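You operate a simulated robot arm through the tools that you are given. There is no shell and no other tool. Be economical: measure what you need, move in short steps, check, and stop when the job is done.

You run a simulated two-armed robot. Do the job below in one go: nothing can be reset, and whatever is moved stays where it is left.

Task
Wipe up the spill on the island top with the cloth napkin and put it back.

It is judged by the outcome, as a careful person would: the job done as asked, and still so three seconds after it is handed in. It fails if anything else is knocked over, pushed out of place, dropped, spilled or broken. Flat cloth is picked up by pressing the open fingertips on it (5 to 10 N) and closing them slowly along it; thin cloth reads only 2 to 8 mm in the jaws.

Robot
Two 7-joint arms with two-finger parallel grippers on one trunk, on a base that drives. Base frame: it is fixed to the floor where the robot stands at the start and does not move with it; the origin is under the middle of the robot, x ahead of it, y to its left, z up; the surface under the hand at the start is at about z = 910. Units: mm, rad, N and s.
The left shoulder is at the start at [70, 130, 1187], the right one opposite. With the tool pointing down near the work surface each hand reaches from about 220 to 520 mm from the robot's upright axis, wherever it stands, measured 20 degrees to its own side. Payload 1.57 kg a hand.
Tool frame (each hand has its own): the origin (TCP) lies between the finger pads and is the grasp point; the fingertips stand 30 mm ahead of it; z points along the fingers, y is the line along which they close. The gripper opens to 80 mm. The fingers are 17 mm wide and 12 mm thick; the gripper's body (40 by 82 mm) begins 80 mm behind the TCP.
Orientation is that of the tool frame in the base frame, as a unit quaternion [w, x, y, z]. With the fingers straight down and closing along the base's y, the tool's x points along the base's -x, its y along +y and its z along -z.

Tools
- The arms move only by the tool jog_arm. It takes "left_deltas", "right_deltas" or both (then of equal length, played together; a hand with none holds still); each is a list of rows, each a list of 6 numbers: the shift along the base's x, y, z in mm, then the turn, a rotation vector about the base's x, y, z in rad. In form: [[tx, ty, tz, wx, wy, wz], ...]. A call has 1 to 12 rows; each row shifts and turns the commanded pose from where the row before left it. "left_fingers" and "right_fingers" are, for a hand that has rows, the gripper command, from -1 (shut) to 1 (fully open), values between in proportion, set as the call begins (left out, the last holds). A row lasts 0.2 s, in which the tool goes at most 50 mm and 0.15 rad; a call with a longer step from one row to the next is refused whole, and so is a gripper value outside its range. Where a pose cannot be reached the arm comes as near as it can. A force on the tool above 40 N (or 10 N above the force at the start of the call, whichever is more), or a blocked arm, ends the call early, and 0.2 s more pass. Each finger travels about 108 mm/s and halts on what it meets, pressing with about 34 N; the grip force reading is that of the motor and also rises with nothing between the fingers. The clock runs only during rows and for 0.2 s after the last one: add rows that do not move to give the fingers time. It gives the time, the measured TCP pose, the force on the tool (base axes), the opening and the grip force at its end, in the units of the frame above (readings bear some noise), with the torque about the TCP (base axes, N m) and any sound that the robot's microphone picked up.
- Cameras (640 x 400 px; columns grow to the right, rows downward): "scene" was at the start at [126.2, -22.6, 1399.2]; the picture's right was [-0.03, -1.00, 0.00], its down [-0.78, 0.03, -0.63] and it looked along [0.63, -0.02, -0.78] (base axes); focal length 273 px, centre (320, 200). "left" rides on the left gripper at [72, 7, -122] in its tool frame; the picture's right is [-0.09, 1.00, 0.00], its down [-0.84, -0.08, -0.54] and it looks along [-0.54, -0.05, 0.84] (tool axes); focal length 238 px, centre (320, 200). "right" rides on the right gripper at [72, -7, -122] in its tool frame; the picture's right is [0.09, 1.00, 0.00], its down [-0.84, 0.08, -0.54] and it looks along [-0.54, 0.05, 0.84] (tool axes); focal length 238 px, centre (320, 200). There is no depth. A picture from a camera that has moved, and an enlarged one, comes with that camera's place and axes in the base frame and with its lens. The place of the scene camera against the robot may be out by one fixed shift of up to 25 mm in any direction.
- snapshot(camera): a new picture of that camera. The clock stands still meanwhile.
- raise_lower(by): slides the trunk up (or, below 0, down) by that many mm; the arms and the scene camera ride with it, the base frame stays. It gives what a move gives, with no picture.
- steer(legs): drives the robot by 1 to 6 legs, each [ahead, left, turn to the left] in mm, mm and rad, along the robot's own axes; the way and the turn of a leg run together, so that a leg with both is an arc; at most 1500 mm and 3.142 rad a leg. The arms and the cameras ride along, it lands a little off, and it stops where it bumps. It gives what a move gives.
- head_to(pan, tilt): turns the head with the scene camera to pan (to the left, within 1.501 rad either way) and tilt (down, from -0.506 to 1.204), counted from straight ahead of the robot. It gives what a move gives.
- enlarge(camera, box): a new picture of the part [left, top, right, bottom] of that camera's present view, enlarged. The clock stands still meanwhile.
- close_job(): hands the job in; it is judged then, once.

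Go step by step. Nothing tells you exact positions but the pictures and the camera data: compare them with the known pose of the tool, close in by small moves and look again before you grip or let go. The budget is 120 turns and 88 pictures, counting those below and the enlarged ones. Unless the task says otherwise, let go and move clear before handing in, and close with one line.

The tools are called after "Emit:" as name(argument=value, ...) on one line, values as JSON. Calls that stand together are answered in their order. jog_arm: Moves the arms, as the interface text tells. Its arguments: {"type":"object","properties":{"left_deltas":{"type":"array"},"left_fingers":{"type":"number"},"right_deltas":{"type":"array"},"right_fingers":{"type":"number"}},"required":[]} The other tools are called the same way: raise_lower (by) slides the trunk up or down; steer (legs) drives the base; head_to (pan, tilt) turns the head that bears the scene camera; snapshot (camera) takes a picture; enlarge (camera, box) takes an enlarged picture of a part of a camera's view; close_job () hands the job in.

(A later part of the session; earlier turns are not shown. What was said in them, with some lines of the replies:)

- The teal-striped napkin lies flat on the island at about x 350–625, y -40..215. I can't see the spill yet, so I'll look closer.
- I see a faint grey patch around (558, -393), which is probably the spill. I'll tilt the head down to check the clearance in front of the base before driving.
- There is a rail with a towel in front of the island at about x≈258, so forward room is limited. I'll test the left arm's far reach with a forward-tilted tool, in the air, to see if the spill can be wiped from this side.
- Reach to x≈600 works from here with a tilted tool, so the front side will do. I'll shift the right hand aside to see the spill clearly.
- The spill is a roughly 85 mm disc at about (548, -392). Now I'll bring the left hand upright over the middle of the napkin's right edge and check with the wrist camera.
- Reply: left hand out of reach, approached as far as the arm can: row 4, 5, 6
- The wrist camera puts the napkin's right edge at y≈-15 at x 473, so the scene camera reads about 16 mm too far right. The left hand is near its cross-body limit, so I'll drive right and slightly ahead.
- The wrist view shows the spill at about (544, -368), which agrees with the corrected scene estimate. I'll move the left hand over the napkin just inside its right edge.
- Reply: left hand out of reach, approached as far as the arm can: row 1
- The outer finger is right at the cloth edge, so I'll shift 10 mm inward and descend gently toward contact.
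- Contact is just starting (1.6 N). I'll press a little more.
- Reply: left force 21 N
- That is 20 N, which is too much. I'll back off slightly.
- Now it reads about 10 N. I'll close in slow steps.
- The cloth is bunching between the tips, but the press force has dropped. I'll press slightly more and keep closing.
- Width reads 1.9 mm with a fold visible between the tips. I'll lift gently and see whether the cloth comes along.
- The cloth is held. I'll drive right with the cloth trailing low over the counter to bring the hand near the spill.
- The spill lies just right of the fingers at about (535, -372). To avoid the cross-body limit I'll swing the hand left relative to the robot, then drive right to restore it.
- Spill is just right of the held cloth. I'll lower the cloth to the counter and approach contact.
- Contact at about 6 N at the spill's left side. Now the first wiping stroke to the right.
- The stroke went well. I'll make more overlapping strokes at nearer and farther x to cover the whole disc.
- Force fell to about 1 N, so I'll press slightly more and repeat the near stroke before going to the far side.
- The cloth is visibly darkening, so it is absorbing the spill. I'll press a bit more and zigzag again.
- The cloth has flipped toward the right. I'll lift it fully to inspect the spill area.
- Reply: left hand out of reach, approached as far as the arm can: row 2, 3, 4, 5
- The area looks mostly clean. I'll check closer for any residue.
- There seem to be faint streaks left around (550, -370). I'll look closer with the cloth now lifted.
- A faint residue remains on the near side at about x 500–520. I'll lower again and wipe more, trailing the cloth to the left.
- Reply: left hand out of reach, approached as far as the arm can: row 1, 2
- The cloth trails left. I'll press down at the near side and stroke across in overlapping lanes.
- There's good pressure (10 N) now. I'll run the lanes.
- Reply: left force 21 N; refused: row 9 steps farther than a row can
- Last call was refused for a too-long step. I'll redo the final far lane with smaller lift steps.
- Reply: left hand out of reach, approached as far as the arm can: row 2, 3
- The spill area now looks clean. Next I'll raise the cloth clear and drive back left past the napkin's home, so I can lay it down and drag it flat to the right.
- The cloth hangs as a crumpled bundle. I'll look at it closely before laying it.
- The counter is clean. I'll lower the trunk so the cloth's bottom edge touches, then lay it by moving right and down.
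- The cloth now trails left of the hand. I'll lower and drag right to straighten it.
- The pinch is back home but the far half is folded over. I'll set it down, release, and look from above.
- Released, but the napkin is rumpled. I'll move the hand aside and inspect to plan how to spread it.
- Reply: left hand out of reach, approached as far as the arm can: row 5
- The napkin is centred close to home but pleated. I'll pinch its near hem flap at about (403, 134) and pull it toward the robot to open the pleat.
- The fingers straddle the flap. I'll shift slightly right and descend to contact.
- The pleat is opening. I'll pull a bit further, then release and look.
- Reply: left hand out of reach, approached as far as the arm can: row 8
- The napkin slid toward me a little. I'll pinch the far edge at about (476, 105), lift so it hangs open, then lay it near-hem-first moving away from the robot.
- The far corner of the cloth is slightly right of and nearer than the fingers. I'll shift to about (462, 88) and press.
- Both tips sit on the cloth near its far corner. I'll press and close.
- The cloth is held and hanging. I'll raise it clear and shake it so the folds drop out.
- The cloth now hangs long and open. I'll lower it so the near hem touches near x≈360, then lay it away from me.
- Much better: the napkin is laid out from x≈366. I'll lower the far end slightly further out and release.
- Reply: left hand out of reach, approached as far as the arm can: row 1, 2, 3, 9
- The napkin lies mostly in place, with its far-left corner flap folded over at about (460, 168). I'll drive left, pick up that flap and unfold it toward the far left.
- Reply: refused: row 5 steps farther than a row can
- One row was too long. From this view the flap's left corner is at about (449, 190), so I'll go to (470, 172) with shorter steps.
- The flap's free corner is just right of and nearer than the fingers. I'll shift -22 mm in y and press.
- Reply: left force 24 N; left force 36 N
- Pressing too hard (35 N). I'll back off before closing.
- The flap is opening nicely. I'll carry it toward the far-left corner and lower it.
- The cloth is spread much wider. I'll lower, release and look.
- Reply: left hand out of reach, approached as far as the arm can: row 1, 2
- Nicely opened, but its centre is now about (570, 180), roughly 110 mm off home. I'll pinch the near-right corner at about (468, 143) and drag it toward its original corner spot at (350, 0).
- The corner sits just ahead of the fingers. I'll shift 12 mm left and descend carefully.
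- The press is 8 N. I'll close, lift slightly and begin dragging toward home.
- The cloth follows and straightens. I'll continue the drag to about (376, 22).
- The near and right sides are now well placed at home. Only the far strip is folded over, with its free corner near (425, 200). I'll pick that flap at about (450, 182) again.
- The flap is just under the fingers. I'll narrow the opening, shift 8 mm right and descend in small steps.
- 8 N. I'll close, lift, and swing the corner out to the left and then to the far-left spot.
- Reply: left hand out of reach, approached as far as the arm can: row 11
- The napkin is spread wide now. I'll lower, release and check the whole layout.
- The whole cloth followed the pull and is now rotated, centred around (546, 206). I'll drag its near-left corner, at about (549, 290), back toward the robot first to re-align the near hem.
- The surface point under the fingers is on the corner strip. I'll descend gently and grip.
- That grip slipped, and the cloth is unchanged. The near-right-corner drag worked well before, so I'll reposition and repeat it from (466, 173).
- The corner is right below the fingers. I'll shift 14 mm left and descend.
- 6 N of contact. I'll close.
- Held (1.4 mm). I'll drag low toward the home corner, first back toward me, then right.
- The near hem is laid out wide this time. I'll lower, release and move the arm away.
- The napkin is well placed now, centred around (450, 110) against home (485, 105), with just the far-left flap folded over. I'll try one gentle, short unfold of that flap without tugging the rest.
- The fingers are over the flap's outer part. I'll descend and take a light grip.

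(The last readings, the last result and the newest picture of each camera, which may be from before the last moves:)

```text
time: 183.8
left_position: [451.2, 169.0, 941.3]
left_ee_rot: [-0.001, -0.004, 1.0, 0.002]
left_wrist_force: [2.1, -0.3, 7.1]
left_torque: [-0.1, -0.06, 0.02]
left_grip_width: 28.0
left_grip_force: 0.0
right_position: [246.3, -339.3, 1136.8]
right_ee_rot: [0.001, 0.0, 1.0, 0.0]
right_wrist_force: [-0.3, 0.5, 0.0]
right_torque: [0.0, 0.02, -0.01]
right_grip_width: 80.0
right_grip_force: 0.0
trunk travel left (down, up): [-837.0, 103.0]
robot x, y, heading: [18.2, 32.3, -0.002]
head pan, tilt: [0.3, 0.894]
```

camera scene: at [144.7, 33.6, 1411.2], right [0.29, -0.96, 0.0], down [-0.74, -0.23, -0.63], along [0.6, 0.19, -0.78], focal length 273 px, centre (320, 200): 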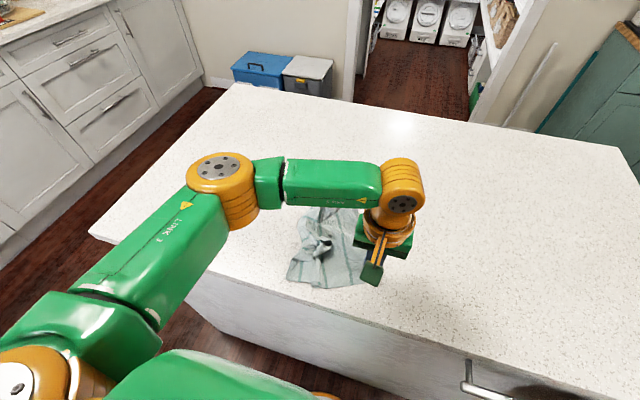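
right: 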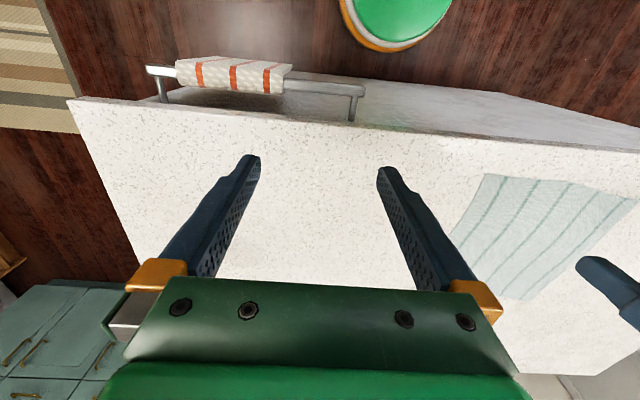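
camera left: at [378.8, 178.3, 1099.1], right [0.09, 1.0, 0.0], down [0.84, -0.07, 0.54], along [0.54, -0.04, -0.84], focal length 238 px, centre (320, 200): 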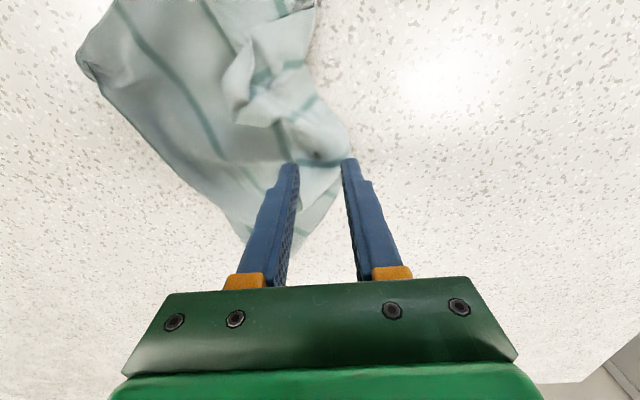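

7 N. I'll close, lift the flap, carry it a short way out to the far left and set it down.

Emit:
jog_arm(left_deltas=[[0, 0, 0, 0, 0, 0], [0, 0, 0, 0, 0, 0]], left_fingers=-0.55)

Emit:
jog_arm(left_deltas=[[0, 0, 0, 0, 0, 0], [0, 0, 0, 0, 0, 0]], left_fingers=-0.8)

Emit:
jog_arm(left_deltas=[[0, 0, 0, 0, 0, 0], [0, 0, 0, 0, 0, 0], [0, 0, 0, 0, 0, 0]], left_fingers=-1)

Emit:
jog_arm(left_deltas=[[0, 3, 20, 0, 0, 0], [5, 5, 25, 0, 0, 0], [10, 8, 20, 0, 0, 0], [15, 10, 0, 0, -0.05, 0], [15, 10, 0, 0, -0.05, 0], [15, 8, -10, 0, -0.05, 0], [12, 5, -15, 0, -0.05, 0], [8, 3, -15, 0, -0.05, 0], [0, 0, -12, 0, 0, 0], [0, 0, -8, 0, 0, 0], [0, 0, 0, 0, 0, 0]])

Emit:
jog_arm(left_deltas=[[0, 0, 0, 0, 0, 0], [0, 0, 0, 0, 0, 0], [0, 0, 0, 0, 0, 0]], left_fingers=-0.5)

Emit:
jog_arm(left_deltas=[[0, 0, 15, 0, 0.05, 0], [0, 0, 25, 0, 0.05, 0], [-10, 15, 30, 0, 0.05, 0], [-25, 20, 30, 0, 0.05, 0], [-35, 25, 15, 0, 0.05, 0], [-35, 25, 10, 0, 0, 0], [-35, 30, 0, 0, 0, 0], [-35, 30, 0, 0, 0, 0], [-30, 30, 0, 0, 0, 0], [0, 0, 0, 0, 0, 0]])

Emit:
enlarge(camera="scene", box=[230, 140, 430, 300])

```text
time: 184.4
left_position: [450.7, 169.8, 940.0]
left_ee_rot: [-0.001, -0.003, 1.0, 0.001]
left_wrist_force: [-0.1, 1.1, 6.9]
left_torque: [-0.01, 0.03, 0.01]
left_grip_width: 16.8
left_grip_force: 0.1
right_position: [244.7, -338.1, 1137.8]
right_ee_rot: [0.0, 0.0, 1.0, 0.0]
right_wrist_force: [-0.8, 0.2, 0.3]
right_torque: [0.01, 0.0, 0.02]
right_grip_width: 79.9
right_grip_force: 0.1
trunk travel left (down, up): [-837.0, 103.0]
robot x, y, heading: [21.4, 32.8, -0.002]
head pan, tilt: [0.3, 0.894]
```

```text
time: 185.0
left_position: [450.0, 169.4, 941.4]
left_ee_rot: [-0.001, -0.003, 1.0, 0.003]
left_wrist_force: [-0.4, 0.6, 7.2]
left_torque: [-0.05, -0.01, -0.03]
left_grip_width: 7.7
left_grip_force: 0.0
right_position: [246.5, -339.6, 1136.9]
right_ee_rot: [0.001, 0.0, 1.0, 0.001]
right_wrist_force: [0.0, 0.3, -1.0]
right_torque: [0.01, 0.01, 0.01]
right_grip_width: 80.0
right_grip_force: 0.1
trunk travel left (down, up): [-837.0, 103.0]
robot x, y, heading: [23.1, 31.4, -0.006]
head pan, tilt: [0.3, 0.894]
```

```text
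time: 185.8
left_position: [450.8, 168.2, 941.2]
left_ee_rot: [-0.001, -0.003, 1.0, 0.003]
left_wrist_force: [0.7, 0.4, 8.3]
left_torque: [0.0, 0.04, -0.01]
left_grip_width: 3.0
left_grip_force: 24.1
right_position: [244.7, -339.0, 1138.1]
right_ee_rot: [0.001, 0.0, 1.0, -0.001]
right_wrist_force: [0.2, -0.2, 0.1]
right_torque: [-0.01, 0.01, -0.04]
right_grip_width: 80.1
right_grip_force: 0.0
trunk travel left (down, up): [-837.0, 103.0]
robot x, y, heading: [21.1, 29.1, -0.002]
head pan, tilt: [0.3, 0.894]
```

```text
time: 188.2
left_position: [532.9, 219.7, 946.2]
left_ee_rot: [0.123, -0.004, 0.992, 0.002]
left_wrist_force: [0.1, 0.9, 0.6]
left_torque: [0.01, -0.01, -0.01]
left_grip_width: 2.8
left_grip_force: 23.7
right_position: [247.4, -337.9, 1136.5]
right_ee_rot: [0.0, 0.0, 1.0, 0.0]
right_wrist_force: [1.2, 0.4, -0.1]
right_torque: [0.01, 0.04, -0.01]
right_grip_width: 80.3
right_grip_force: 0.0
trunk travel left (down, up): [-837.0, 103.0]
robot x, y, heading: [20.9, 34.3, -0.005]
head pan, tilt: [0.3, 0.894]
```

```text
time: 189.0
left_position: [532.1, 219.8, 944.1]
left_ee_rot: [0.123, -0.003, 0.992, 0.001]
left_wrist_force: [0.0, 0.0, -0.3]
left_torque: [0.02, 0.0, 0.03]
left_grip_width: 20.0
left_grip_force: 0.0
right_position: [245.9, -337.4, 1137.6]
right_ee_rot: [0.0, 0.001, 1.0, 0.0]
right_wrist_force: [0.1, 0.9, 0.0]
right_torque: [0.01, -0.02, 0.01]
right_grip_width: 79.9
right_grip_force: 0.0
trunk travel left (down, up): [-837.0, 103.0]
robot x, y, heading: [20.5, 33.7, 0.0]
head pan, tilt: [0.3, 0.894]
```

```text
time: 191.2
left_position: [328.6, 394.4, 1068.2]
left_ee_rot: [-0.003, -0.003, 1.0, 0.002]
left_wrist_force: [0.4, 0.3, 0.7]
left_torque: [0.0, 0.01, 0.02]
left_grip_width: 19.8
left_grip_force: 0.1
right_position: [246.1, -338.7, 1137.7]
right_ee_rot: [0.0, -0.001, 1.0, 0.0]
right_wrist_force: [-0.7, -0.3, -0.3]
right_torque: [0.0, 0.0, 0.0]
right_grip_width: 80.1
right_grip_force: 0.0
trunk travel left (down, up): [-837.0, 103.0]
robot x, y, heading: [23.5, 32.9, -0.001]
head pan, tilt: [0.3, 0.894]
```

```text
2.50 times, centred on (330, 220) of scene
camera zoom: at [145.2, 33.9, 1411.1], right [0.29, -0.96, 0.0], down [-0.74, -0.23, -0.63], along [0.6, 0.18, -0.78], focal length 683 px, centre (295, 150)
```

zoom: 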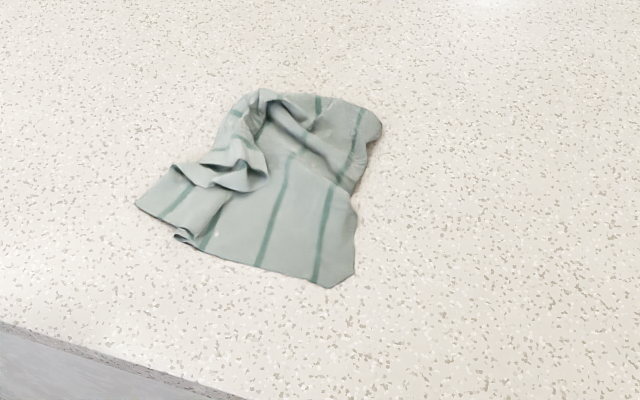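

More open and square now, but shifted about 70 mm left of home (centre ≈ (506, 175)). I'll pinch the right edge at about (487, 128) and drag the whole napkin right by driving.

Emit:
jog_arm(left_deltas=[[18, -34, 0, 0, 0, 0], [20, -36, 0, 0, 0, 0], [20, -36, 0, 0, 0, 0], [20, -36, -8, 0, 0, 0], [20, -36, -15, 0, 0, 0], [20, -34, -20, 0, 0, 0], [20, -30, -25, 0, 0, 0], [20, -24, -28, 0, 0, 0], [0, 0, 0, 0, 0, 0]], left_fingers=-0.3)

Emit:
snapshot(camera="left")

```text
time: 193.2
left_position: [485.9, 130.7, 971.3]
left_ee_rot: [-0.001, -0.003, 1.0, 0.003]
left_wrist_force: [0.0, 1.0, -0.1]
left_torque: [0.0, 0.03, 0.04]
left_grip_width: 27.9
left_grip_force: 0.1
right_position: [245.4, -338.2, 1136.9]
right_ee_rot: [0.0, 0.0, 1.0, 0.0]
right_wrist_force: [-0.2, 0.6, 0.3]
right_torque: [-0.03, -0.01, -0.01]
right_grip_width: 79.8
right_grip_force: 0.1
trunk travel left (down, up): [-837.0, 103.0]
robot x, y, heading: [22.4, 32.7, 0.003]
head pan, tilt: [0.3, 0.894]
```

```text
2 pictures are left
camera left: at [413.1, 136.9, 1094.2], right [0.09, 1.0, 0.0], down [0.84, -0.08, 0.54], along [0.54, -0.04, -0.84], focal length 238 px, centre (320, 200)
```

left: 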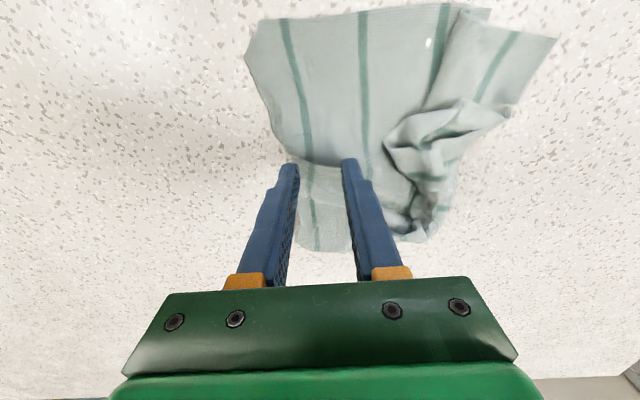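

The napkin is nearly flat and both fingers are over it just inside the right edge. I'll descend and grip.

Emit:
jog_arm(left_deltas=[[-10, 0, -9, 0, 0, 0], [0, 0, -8, 0, 0, 0], [0, 0, -7, 0, 0, 0], [0, 0, -3, 0, 0, 0], [0, 0, -1.5, 0, 0, 0], [0, 0, 0, 0, 0, 0]])

Emit:
jog_arm(left_deltas=[[0, 0, -1, 0, 0, 0], [0, 0, -0.6, 0, 0, 0], [0, 0, 0, 0, 0, 0]])

```text
time: 194.6
left_position: [475.3, 130.4, 944.4]
left_ee_rot: [-0.002, -0.003, 1.0, 0.003]
left_wrist_force: [0.3, -0.3, 1.8]
left_torque: [-0.05, 0.02, -0.01]
left_grip_width: 28.4
left_grip_force: 0.1
right_position: [246.2, -337.4, 1137.5]
right_ee_rot: [0.0, 0.0, 1.0, 0.0]
right_wrist_force: [-0.8, 0.1, -0.2]
right_torque: [0.0, 0.0, 0.04]
right_grip_width: 80.1
right_grip_force: 0.0
trunk travel left (down, up): [-837.0, 103.0]
robot x, y, heading: [18.1, 30.7, 0.002]
head pan, tilt: [0.3, 0.894]
```

```text
time: 195.4
left_position: [476.8, 129.5, 943.7]
left_ee_rot: [-0.001, -0.004, 1.0, 0.002]
left_wrist_force: [0.0, 0.0, 1.0]
left_torque: [-0.04, 0.01, 0.03]
left_grip_width: 28.2
left_grip_force: 0.1
right_position: [246.9, -339.0, 1136.3]
right_ee_rot: [0.001, 0.0, 1.0, 0.0]
right_wrist_force: [-0.2, -0.4, -0.8]
right_torque: [0.01, 0.01, 0.03]
right_grip_width: 79.9
right_grip_force: 0.1
trunk travel left (down, up): [-837.0, 103.0]
robot x, y, heading: [23.1, 32.9, -0.0]
head pan, tilt: [0.3, 0.894]
```

Emit:
jog_arm(left_deltas=[[0, 0, -1, 0, 0, 0], [0, 0, -0.8, 0, 0, 0], [0, 0, 0, 0, 0, 0]])

```text
time: 196.2
left_position: [475.6, 131.7, 942.1]
left_ee_rot: [-0.001, -0.003, 1.0, 0.003]
left_wrist_force: [-0.4, -0.4, 1.5]
left_torque: [-0.05, -0.02, 0.01]
left_grip_width: 28.2
left_grip_force: 0.1
right_position: [247.3, -337.8, 1137.0]
right_ee_rot: [0.0, 0.0, 1.0, 0.0]
right_wrist_force: [0.7, 0.1, -0.4]
right_torque: [0.02, 0.0, 0.03]
right_grip_width: 80.3
right_grip_force: 0.0
trunk travel left (down, up): [-837.0, 103.0]
robot x, y, heading: [23.4, 32.0, -0.002]
head pan, tilt: [0.3, 0.894]
```

Emit:
jog_arm(left_deltas=[[0, 0, -0.8, 0, 0, 0], [0, 0, -0.4, 0, 0, 0], [0, 0, 0, 0, 0, 0]])

```text
time: 197.0
left_position: [474.9, 130.2, 941.4]
left_ee_rot: [-0.001, -0.003, 1.0, 0.002]
left_wrist_force: [2.0, 0.4, 4.9]
left_torque: [-0.03, -0.09, 0.03]
left_grip_width: 28.3
left_grip_force: 0.2
right_position: [246.4, -338.6, 1136.8]
right_ee_rot: [0.0, 0.0, 1.0, 0.0]
right_wrist_force: [-0.6, -0.7, -0.8]
right_torque: [0.01, 0.03, 0.0]
right_grip_width: 80.1
right_grip_force: 0.1
trunk travel left (down, up): [-837.0, 103.0]
robot x, y, heading: [20.9, 34.1, -0.0]
head pan, tilt: [0.3, 0.894]
```

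About 5 N. I'll press a hair more and close slowly.

Emit:
jog_arm(left_deltas=[[0, 0, -0.3, 0, 0, 0], [0, 0, 0, 0, 0, 0]], left_fingers=-0.5)

Emit:
jog_arm(left_deltas=[[0, 0, 0, 0, 0, 0], [0, 0, 0, 0, 0, 0]], left_fingers=-0.75)

Emit:
jog_arm(left_deltas=[[0, 0, 0, 0, 0, 0], [0, 0, 0, 0, 0, 0], [0, 0, 0, 0, 0, 0]], left_fingers=-1)

Emit:
jog_arm(left_deltas=[[0, 0, 6, 0, 0, 0], [0, 0, 6, 0, 0, 0], [0, 0, 0, 0, 0, 0]])

```text
time: 197.6
left_position: [474.0, 129.7, 942.3]
left_ee_rot: [-0.001, -0.004, 1.0, 0.003]
left_wrist_force: [0.5, 0.8, 6.4]
left_torque: [-0.04, -0.05, 0.04]
left_grip_width: 19.1
left_grip_force: 0.0
right_position: [245.5, -338.0, 1137.8]
right_ee_rot: [0.001, 0.0, 1.0, 0.0]
right_wrist_force: [0.5, -0.5, -0.1]
right_torque: [0.0, -0.01, -0.01]
right_grip_width: 79.9
right_grip_force: 0.0
trunk travel left (down, up): [-837.0, 103.0]
robot x, y, heading: [23.5, 29.8, -0.001]
head pan, tilt: [0.3, 0.894]
```

```text
time: 198.2
left_position: [473.1, 130.8, 942.1]
left_ee_rot: [0.0, -0.002, 1.0, 0.002]
left_wrist_force: [2.5, 0.8, 6.8]
left_torque: [-0.07, -0.04, 0.01]
left_grip_width: 9.4
left_grip_force: 0.2
right_position: [245.2, -338.9, 1137.6]
right_ee_rot: [0.001, -0.001, 1.0, 0.001]
right_wrist_force: [0.9, -0.4, -0.1]
right_torque: [-0.02, 0.0, -0.02]
right_grip_width: 79.8
right_grip_force: 0.1
trunk travel left (down, up): [-837.0, 103.0]
robot x, y, heading: [19.9, 30.7, -0.001]
head pan, tilt: [0.3, 0.894]
```

```text
time: 199.0
left_position: [471.8, 129.2, 942.7]
left_ee_rot: [-0.001, -0.003, 1.0, 0.002]
left_wrist_force: [0.6, -1.1, 8.4]
left_torque: [-0.1, -0.06, 0.0]
left_grip_width: 1.9
left_grip_force: 23.9
right_position: [245.9, -338.6, 1136.8]
right_ee_rot: [0.001, 0.0, 1.0, 0.0]
right_wrist_force: [-0.2, 0.4, 0.2]
right_torque: [0.0, 0.01, 0.01]
right_grip_width: 80.0
right_grip_force: 0.0
trunk travel left (down, up): [-837.0, 103.0]
robot x, y, heading: [22.9, 31.7, -0.004]
head pan, tilt: [0.3, 0.894]
```

```text
time: 199.8
left_position: [474.5, 130.2, 953.9]
left_ee_rot: [-0.002, -0.003, 1.0, 0.003]
left_wrist_force: [-0.2, -0.7, 0.3]
left_torque: [0.0, -0.01, 0.0]
left_grip_width: 2.1
left_grip_force: 23.2
right_position: [246.2, -338.3, 1136.6]
right_ee_rot: [0.0, 0.0, 1.0, 0.0]
right_wrist_force: [-0.1, 0.5, 0.5]
right_torque: [0.02, 0.0, 0.0]
right_grip_width: 79.9
right_grip_force: 0.1
trunk travel left (down, up): [-837.0, 103.0]
robot x, y, heading: [22.0, 33.1, 0.002]
head pan, tilt: [0.3, 0.894]
```

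Held (2.1 mm). I'll drive right 90 mm, dragging the napkin flat to home.

Emit:
steer(legs=[[-8, -92, 0]])

Emit:
jog_arm(left_deltas=[[0, 0, -5, 0, 0, 0], [0, 0, -4, 0, 0, 0], [0, 0, -1, 0, 0, 0], [0, 0, 0, 0, 0, 0]])

Emit:
jog_arm(left_deltas=[[0, 0, 0, 0, 0, 0], [0, 0, 0, 0, 0, 0], [0, 0, 0, 0, 0, 0]], left_fingers=-0.5)

Emit:
jog_arm(left_deltas=[[0, 0, 15, 0, 0, 0], [0, 0, 30, 0, 0, 0], [0, 0, 40, 0, 0, 0], [-30, 0, 35, 0, 0, 0], [-40, 10, 20, 0, 0, 0], [-40, 20, 0, 0, 0, 0], [-35, 30, 0, 0, 0, 0], [-20, 40, 0, 0, 0, 0], [-20, 40, 0, 0, 0, 0], [-10, 45, 0, 0, 0, 0], [0, 45, 0, 0, 0, 0], [0, 0, 0, 0, 0, 0]])

Emit:
snapshot(camera="scene")

```text
time: 200.9
left_position: [464.8, 43.2, 952.8]
left_ee_rot: [-0.002, -0.003, 1.0, 0.0]
left_wrist_force: [0.0, 0.0, 0.8]
left_torque: [0.01, 0.01, -0.02]
left_grip_width: 2.2
left_grip_force: 23.8
right_position: [238.5, -424.8, 1138.4]
right_ee_rot: [0.0, 0.001, 1.0, -0.002]
right_wrist_force: [0.6, -0.1, 0.4]
right_torque: [-0.02, 0.0, -0.01]
right_grip_width: 80.0
right_grip_force: 0.0
trunk travel left (down, up): [-837.0, 103.0]
robot x, y, heading: [13.3, -59.7, -0.001]
head pan, tilt: [0.3, 0.894]
```

```text
time: 201.9
left_position: [466.0, 39.6, 942.9]
left_ee_rot: [-0.001, -0.002, 1.0, 0.002]
left_wrist_force: [0.2, -0.1, 5.2]
left_torque: [-0.03, -0.02, 0.02]
left_grip_width: 2.0
left_grip_force: 24.2
right_position: [237.6, -429.7, 1136.7]
right_ee_rot: [0.001, 0.0, 1.0, 0.0]
right_wrist_force: [-0.3, 0.0, 0.0]
right_torque: [-0.01, 0.0, 0.01]
right_grip_width: 80.4
right_grip_force: 0.1
trunk travel left (down, up): [-837.0, 103.0]
robot x, y, heading: [12.5, -60.2, -0.004]
head pan, tilt: [0.3, 0.894]
```

```text
time: 202.7
left_position: [466.4, 40.4, 942.5]
left_ee_rot: [-0.001, -0.003, 1.0, 0.003]
left_wrist_force: [0.5, 1.1, 2.5]
left_torque: [-0.06, 0.01, 0.04]
left_grip_width: 19.0
left_grip_force: 0.0
right_position: [236.5, -429.8, 1136.9]
right_ee_rot: [0.001, 0.001, 1.0, 0.001]
right_wrist_force: [0.1, -0.2, 0.2]
right_torque: [-0.02, 0.05, 0.0]
right_grip_width: 80.0
right_grip_force: 0.1
trunk travel left (down, up): [-837.0, 103.0]
robot x, y, heading: [15.4, -55.0, -0.003]
head pan, tilt: [0.3, 0.894]
```

```text
time: 205.3
left_position: [266.8, 269.8, 1082.6]
left_ee_rot: [-0.002, -0.003, 1.0, 0.002]
left_wrist_force: [0.3, -0.3, 0.4]
left_torque: [0.01, -0.01, 0.02]
left_grip_width: 19.9
left_grip_force: 0.1
right_position: [238.0, -429.5, 1136.7]
right_ee_rot: [-0.001, 0.001, 1.0, 0.001]
right_wrist_force: [0.1, -0.1, -0.9]
right_torque: [-0.01, 0.0, 0.02]
right_grip_width: 80.2
right_grip_force: 0.0
trunk travel left (down, up): [-837.0, 103.0]
robot x, y, heading: [15.9, -59.1, 0.0]
head pan, tilt: [0.3, 0.894]
```

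```text
1 pictures are left
camera scene: at [136.9, -57.6, 1411.2], right [0.29, -0.96, 0.0], down [-0.75, -0.23, -0.63], along [0.6, 0.18, -0.78], focal length 273 px, centre (320, 200)
```

scene: 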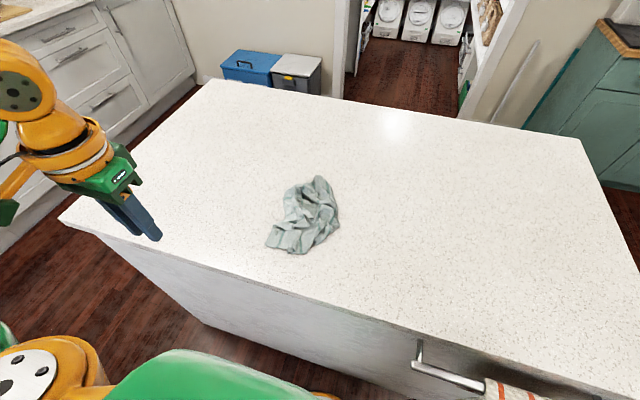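

The spill looked clean after the second round of wiping. The napkin is back at its place, centred at about (471, 94) against about (485, 105) at the start. It is somewhat rumpled, not flat as I found it, and with one picture left I won't risk disturbing it again. Both hands are clear, so I'm handing in.

Emit:
close_job()

```text
The job is handed in.
```

I wiped up the spill and put the napkin back within about 20 mm of where it was, but it is rumpled rather than flat as I found it; nothing else was touched.
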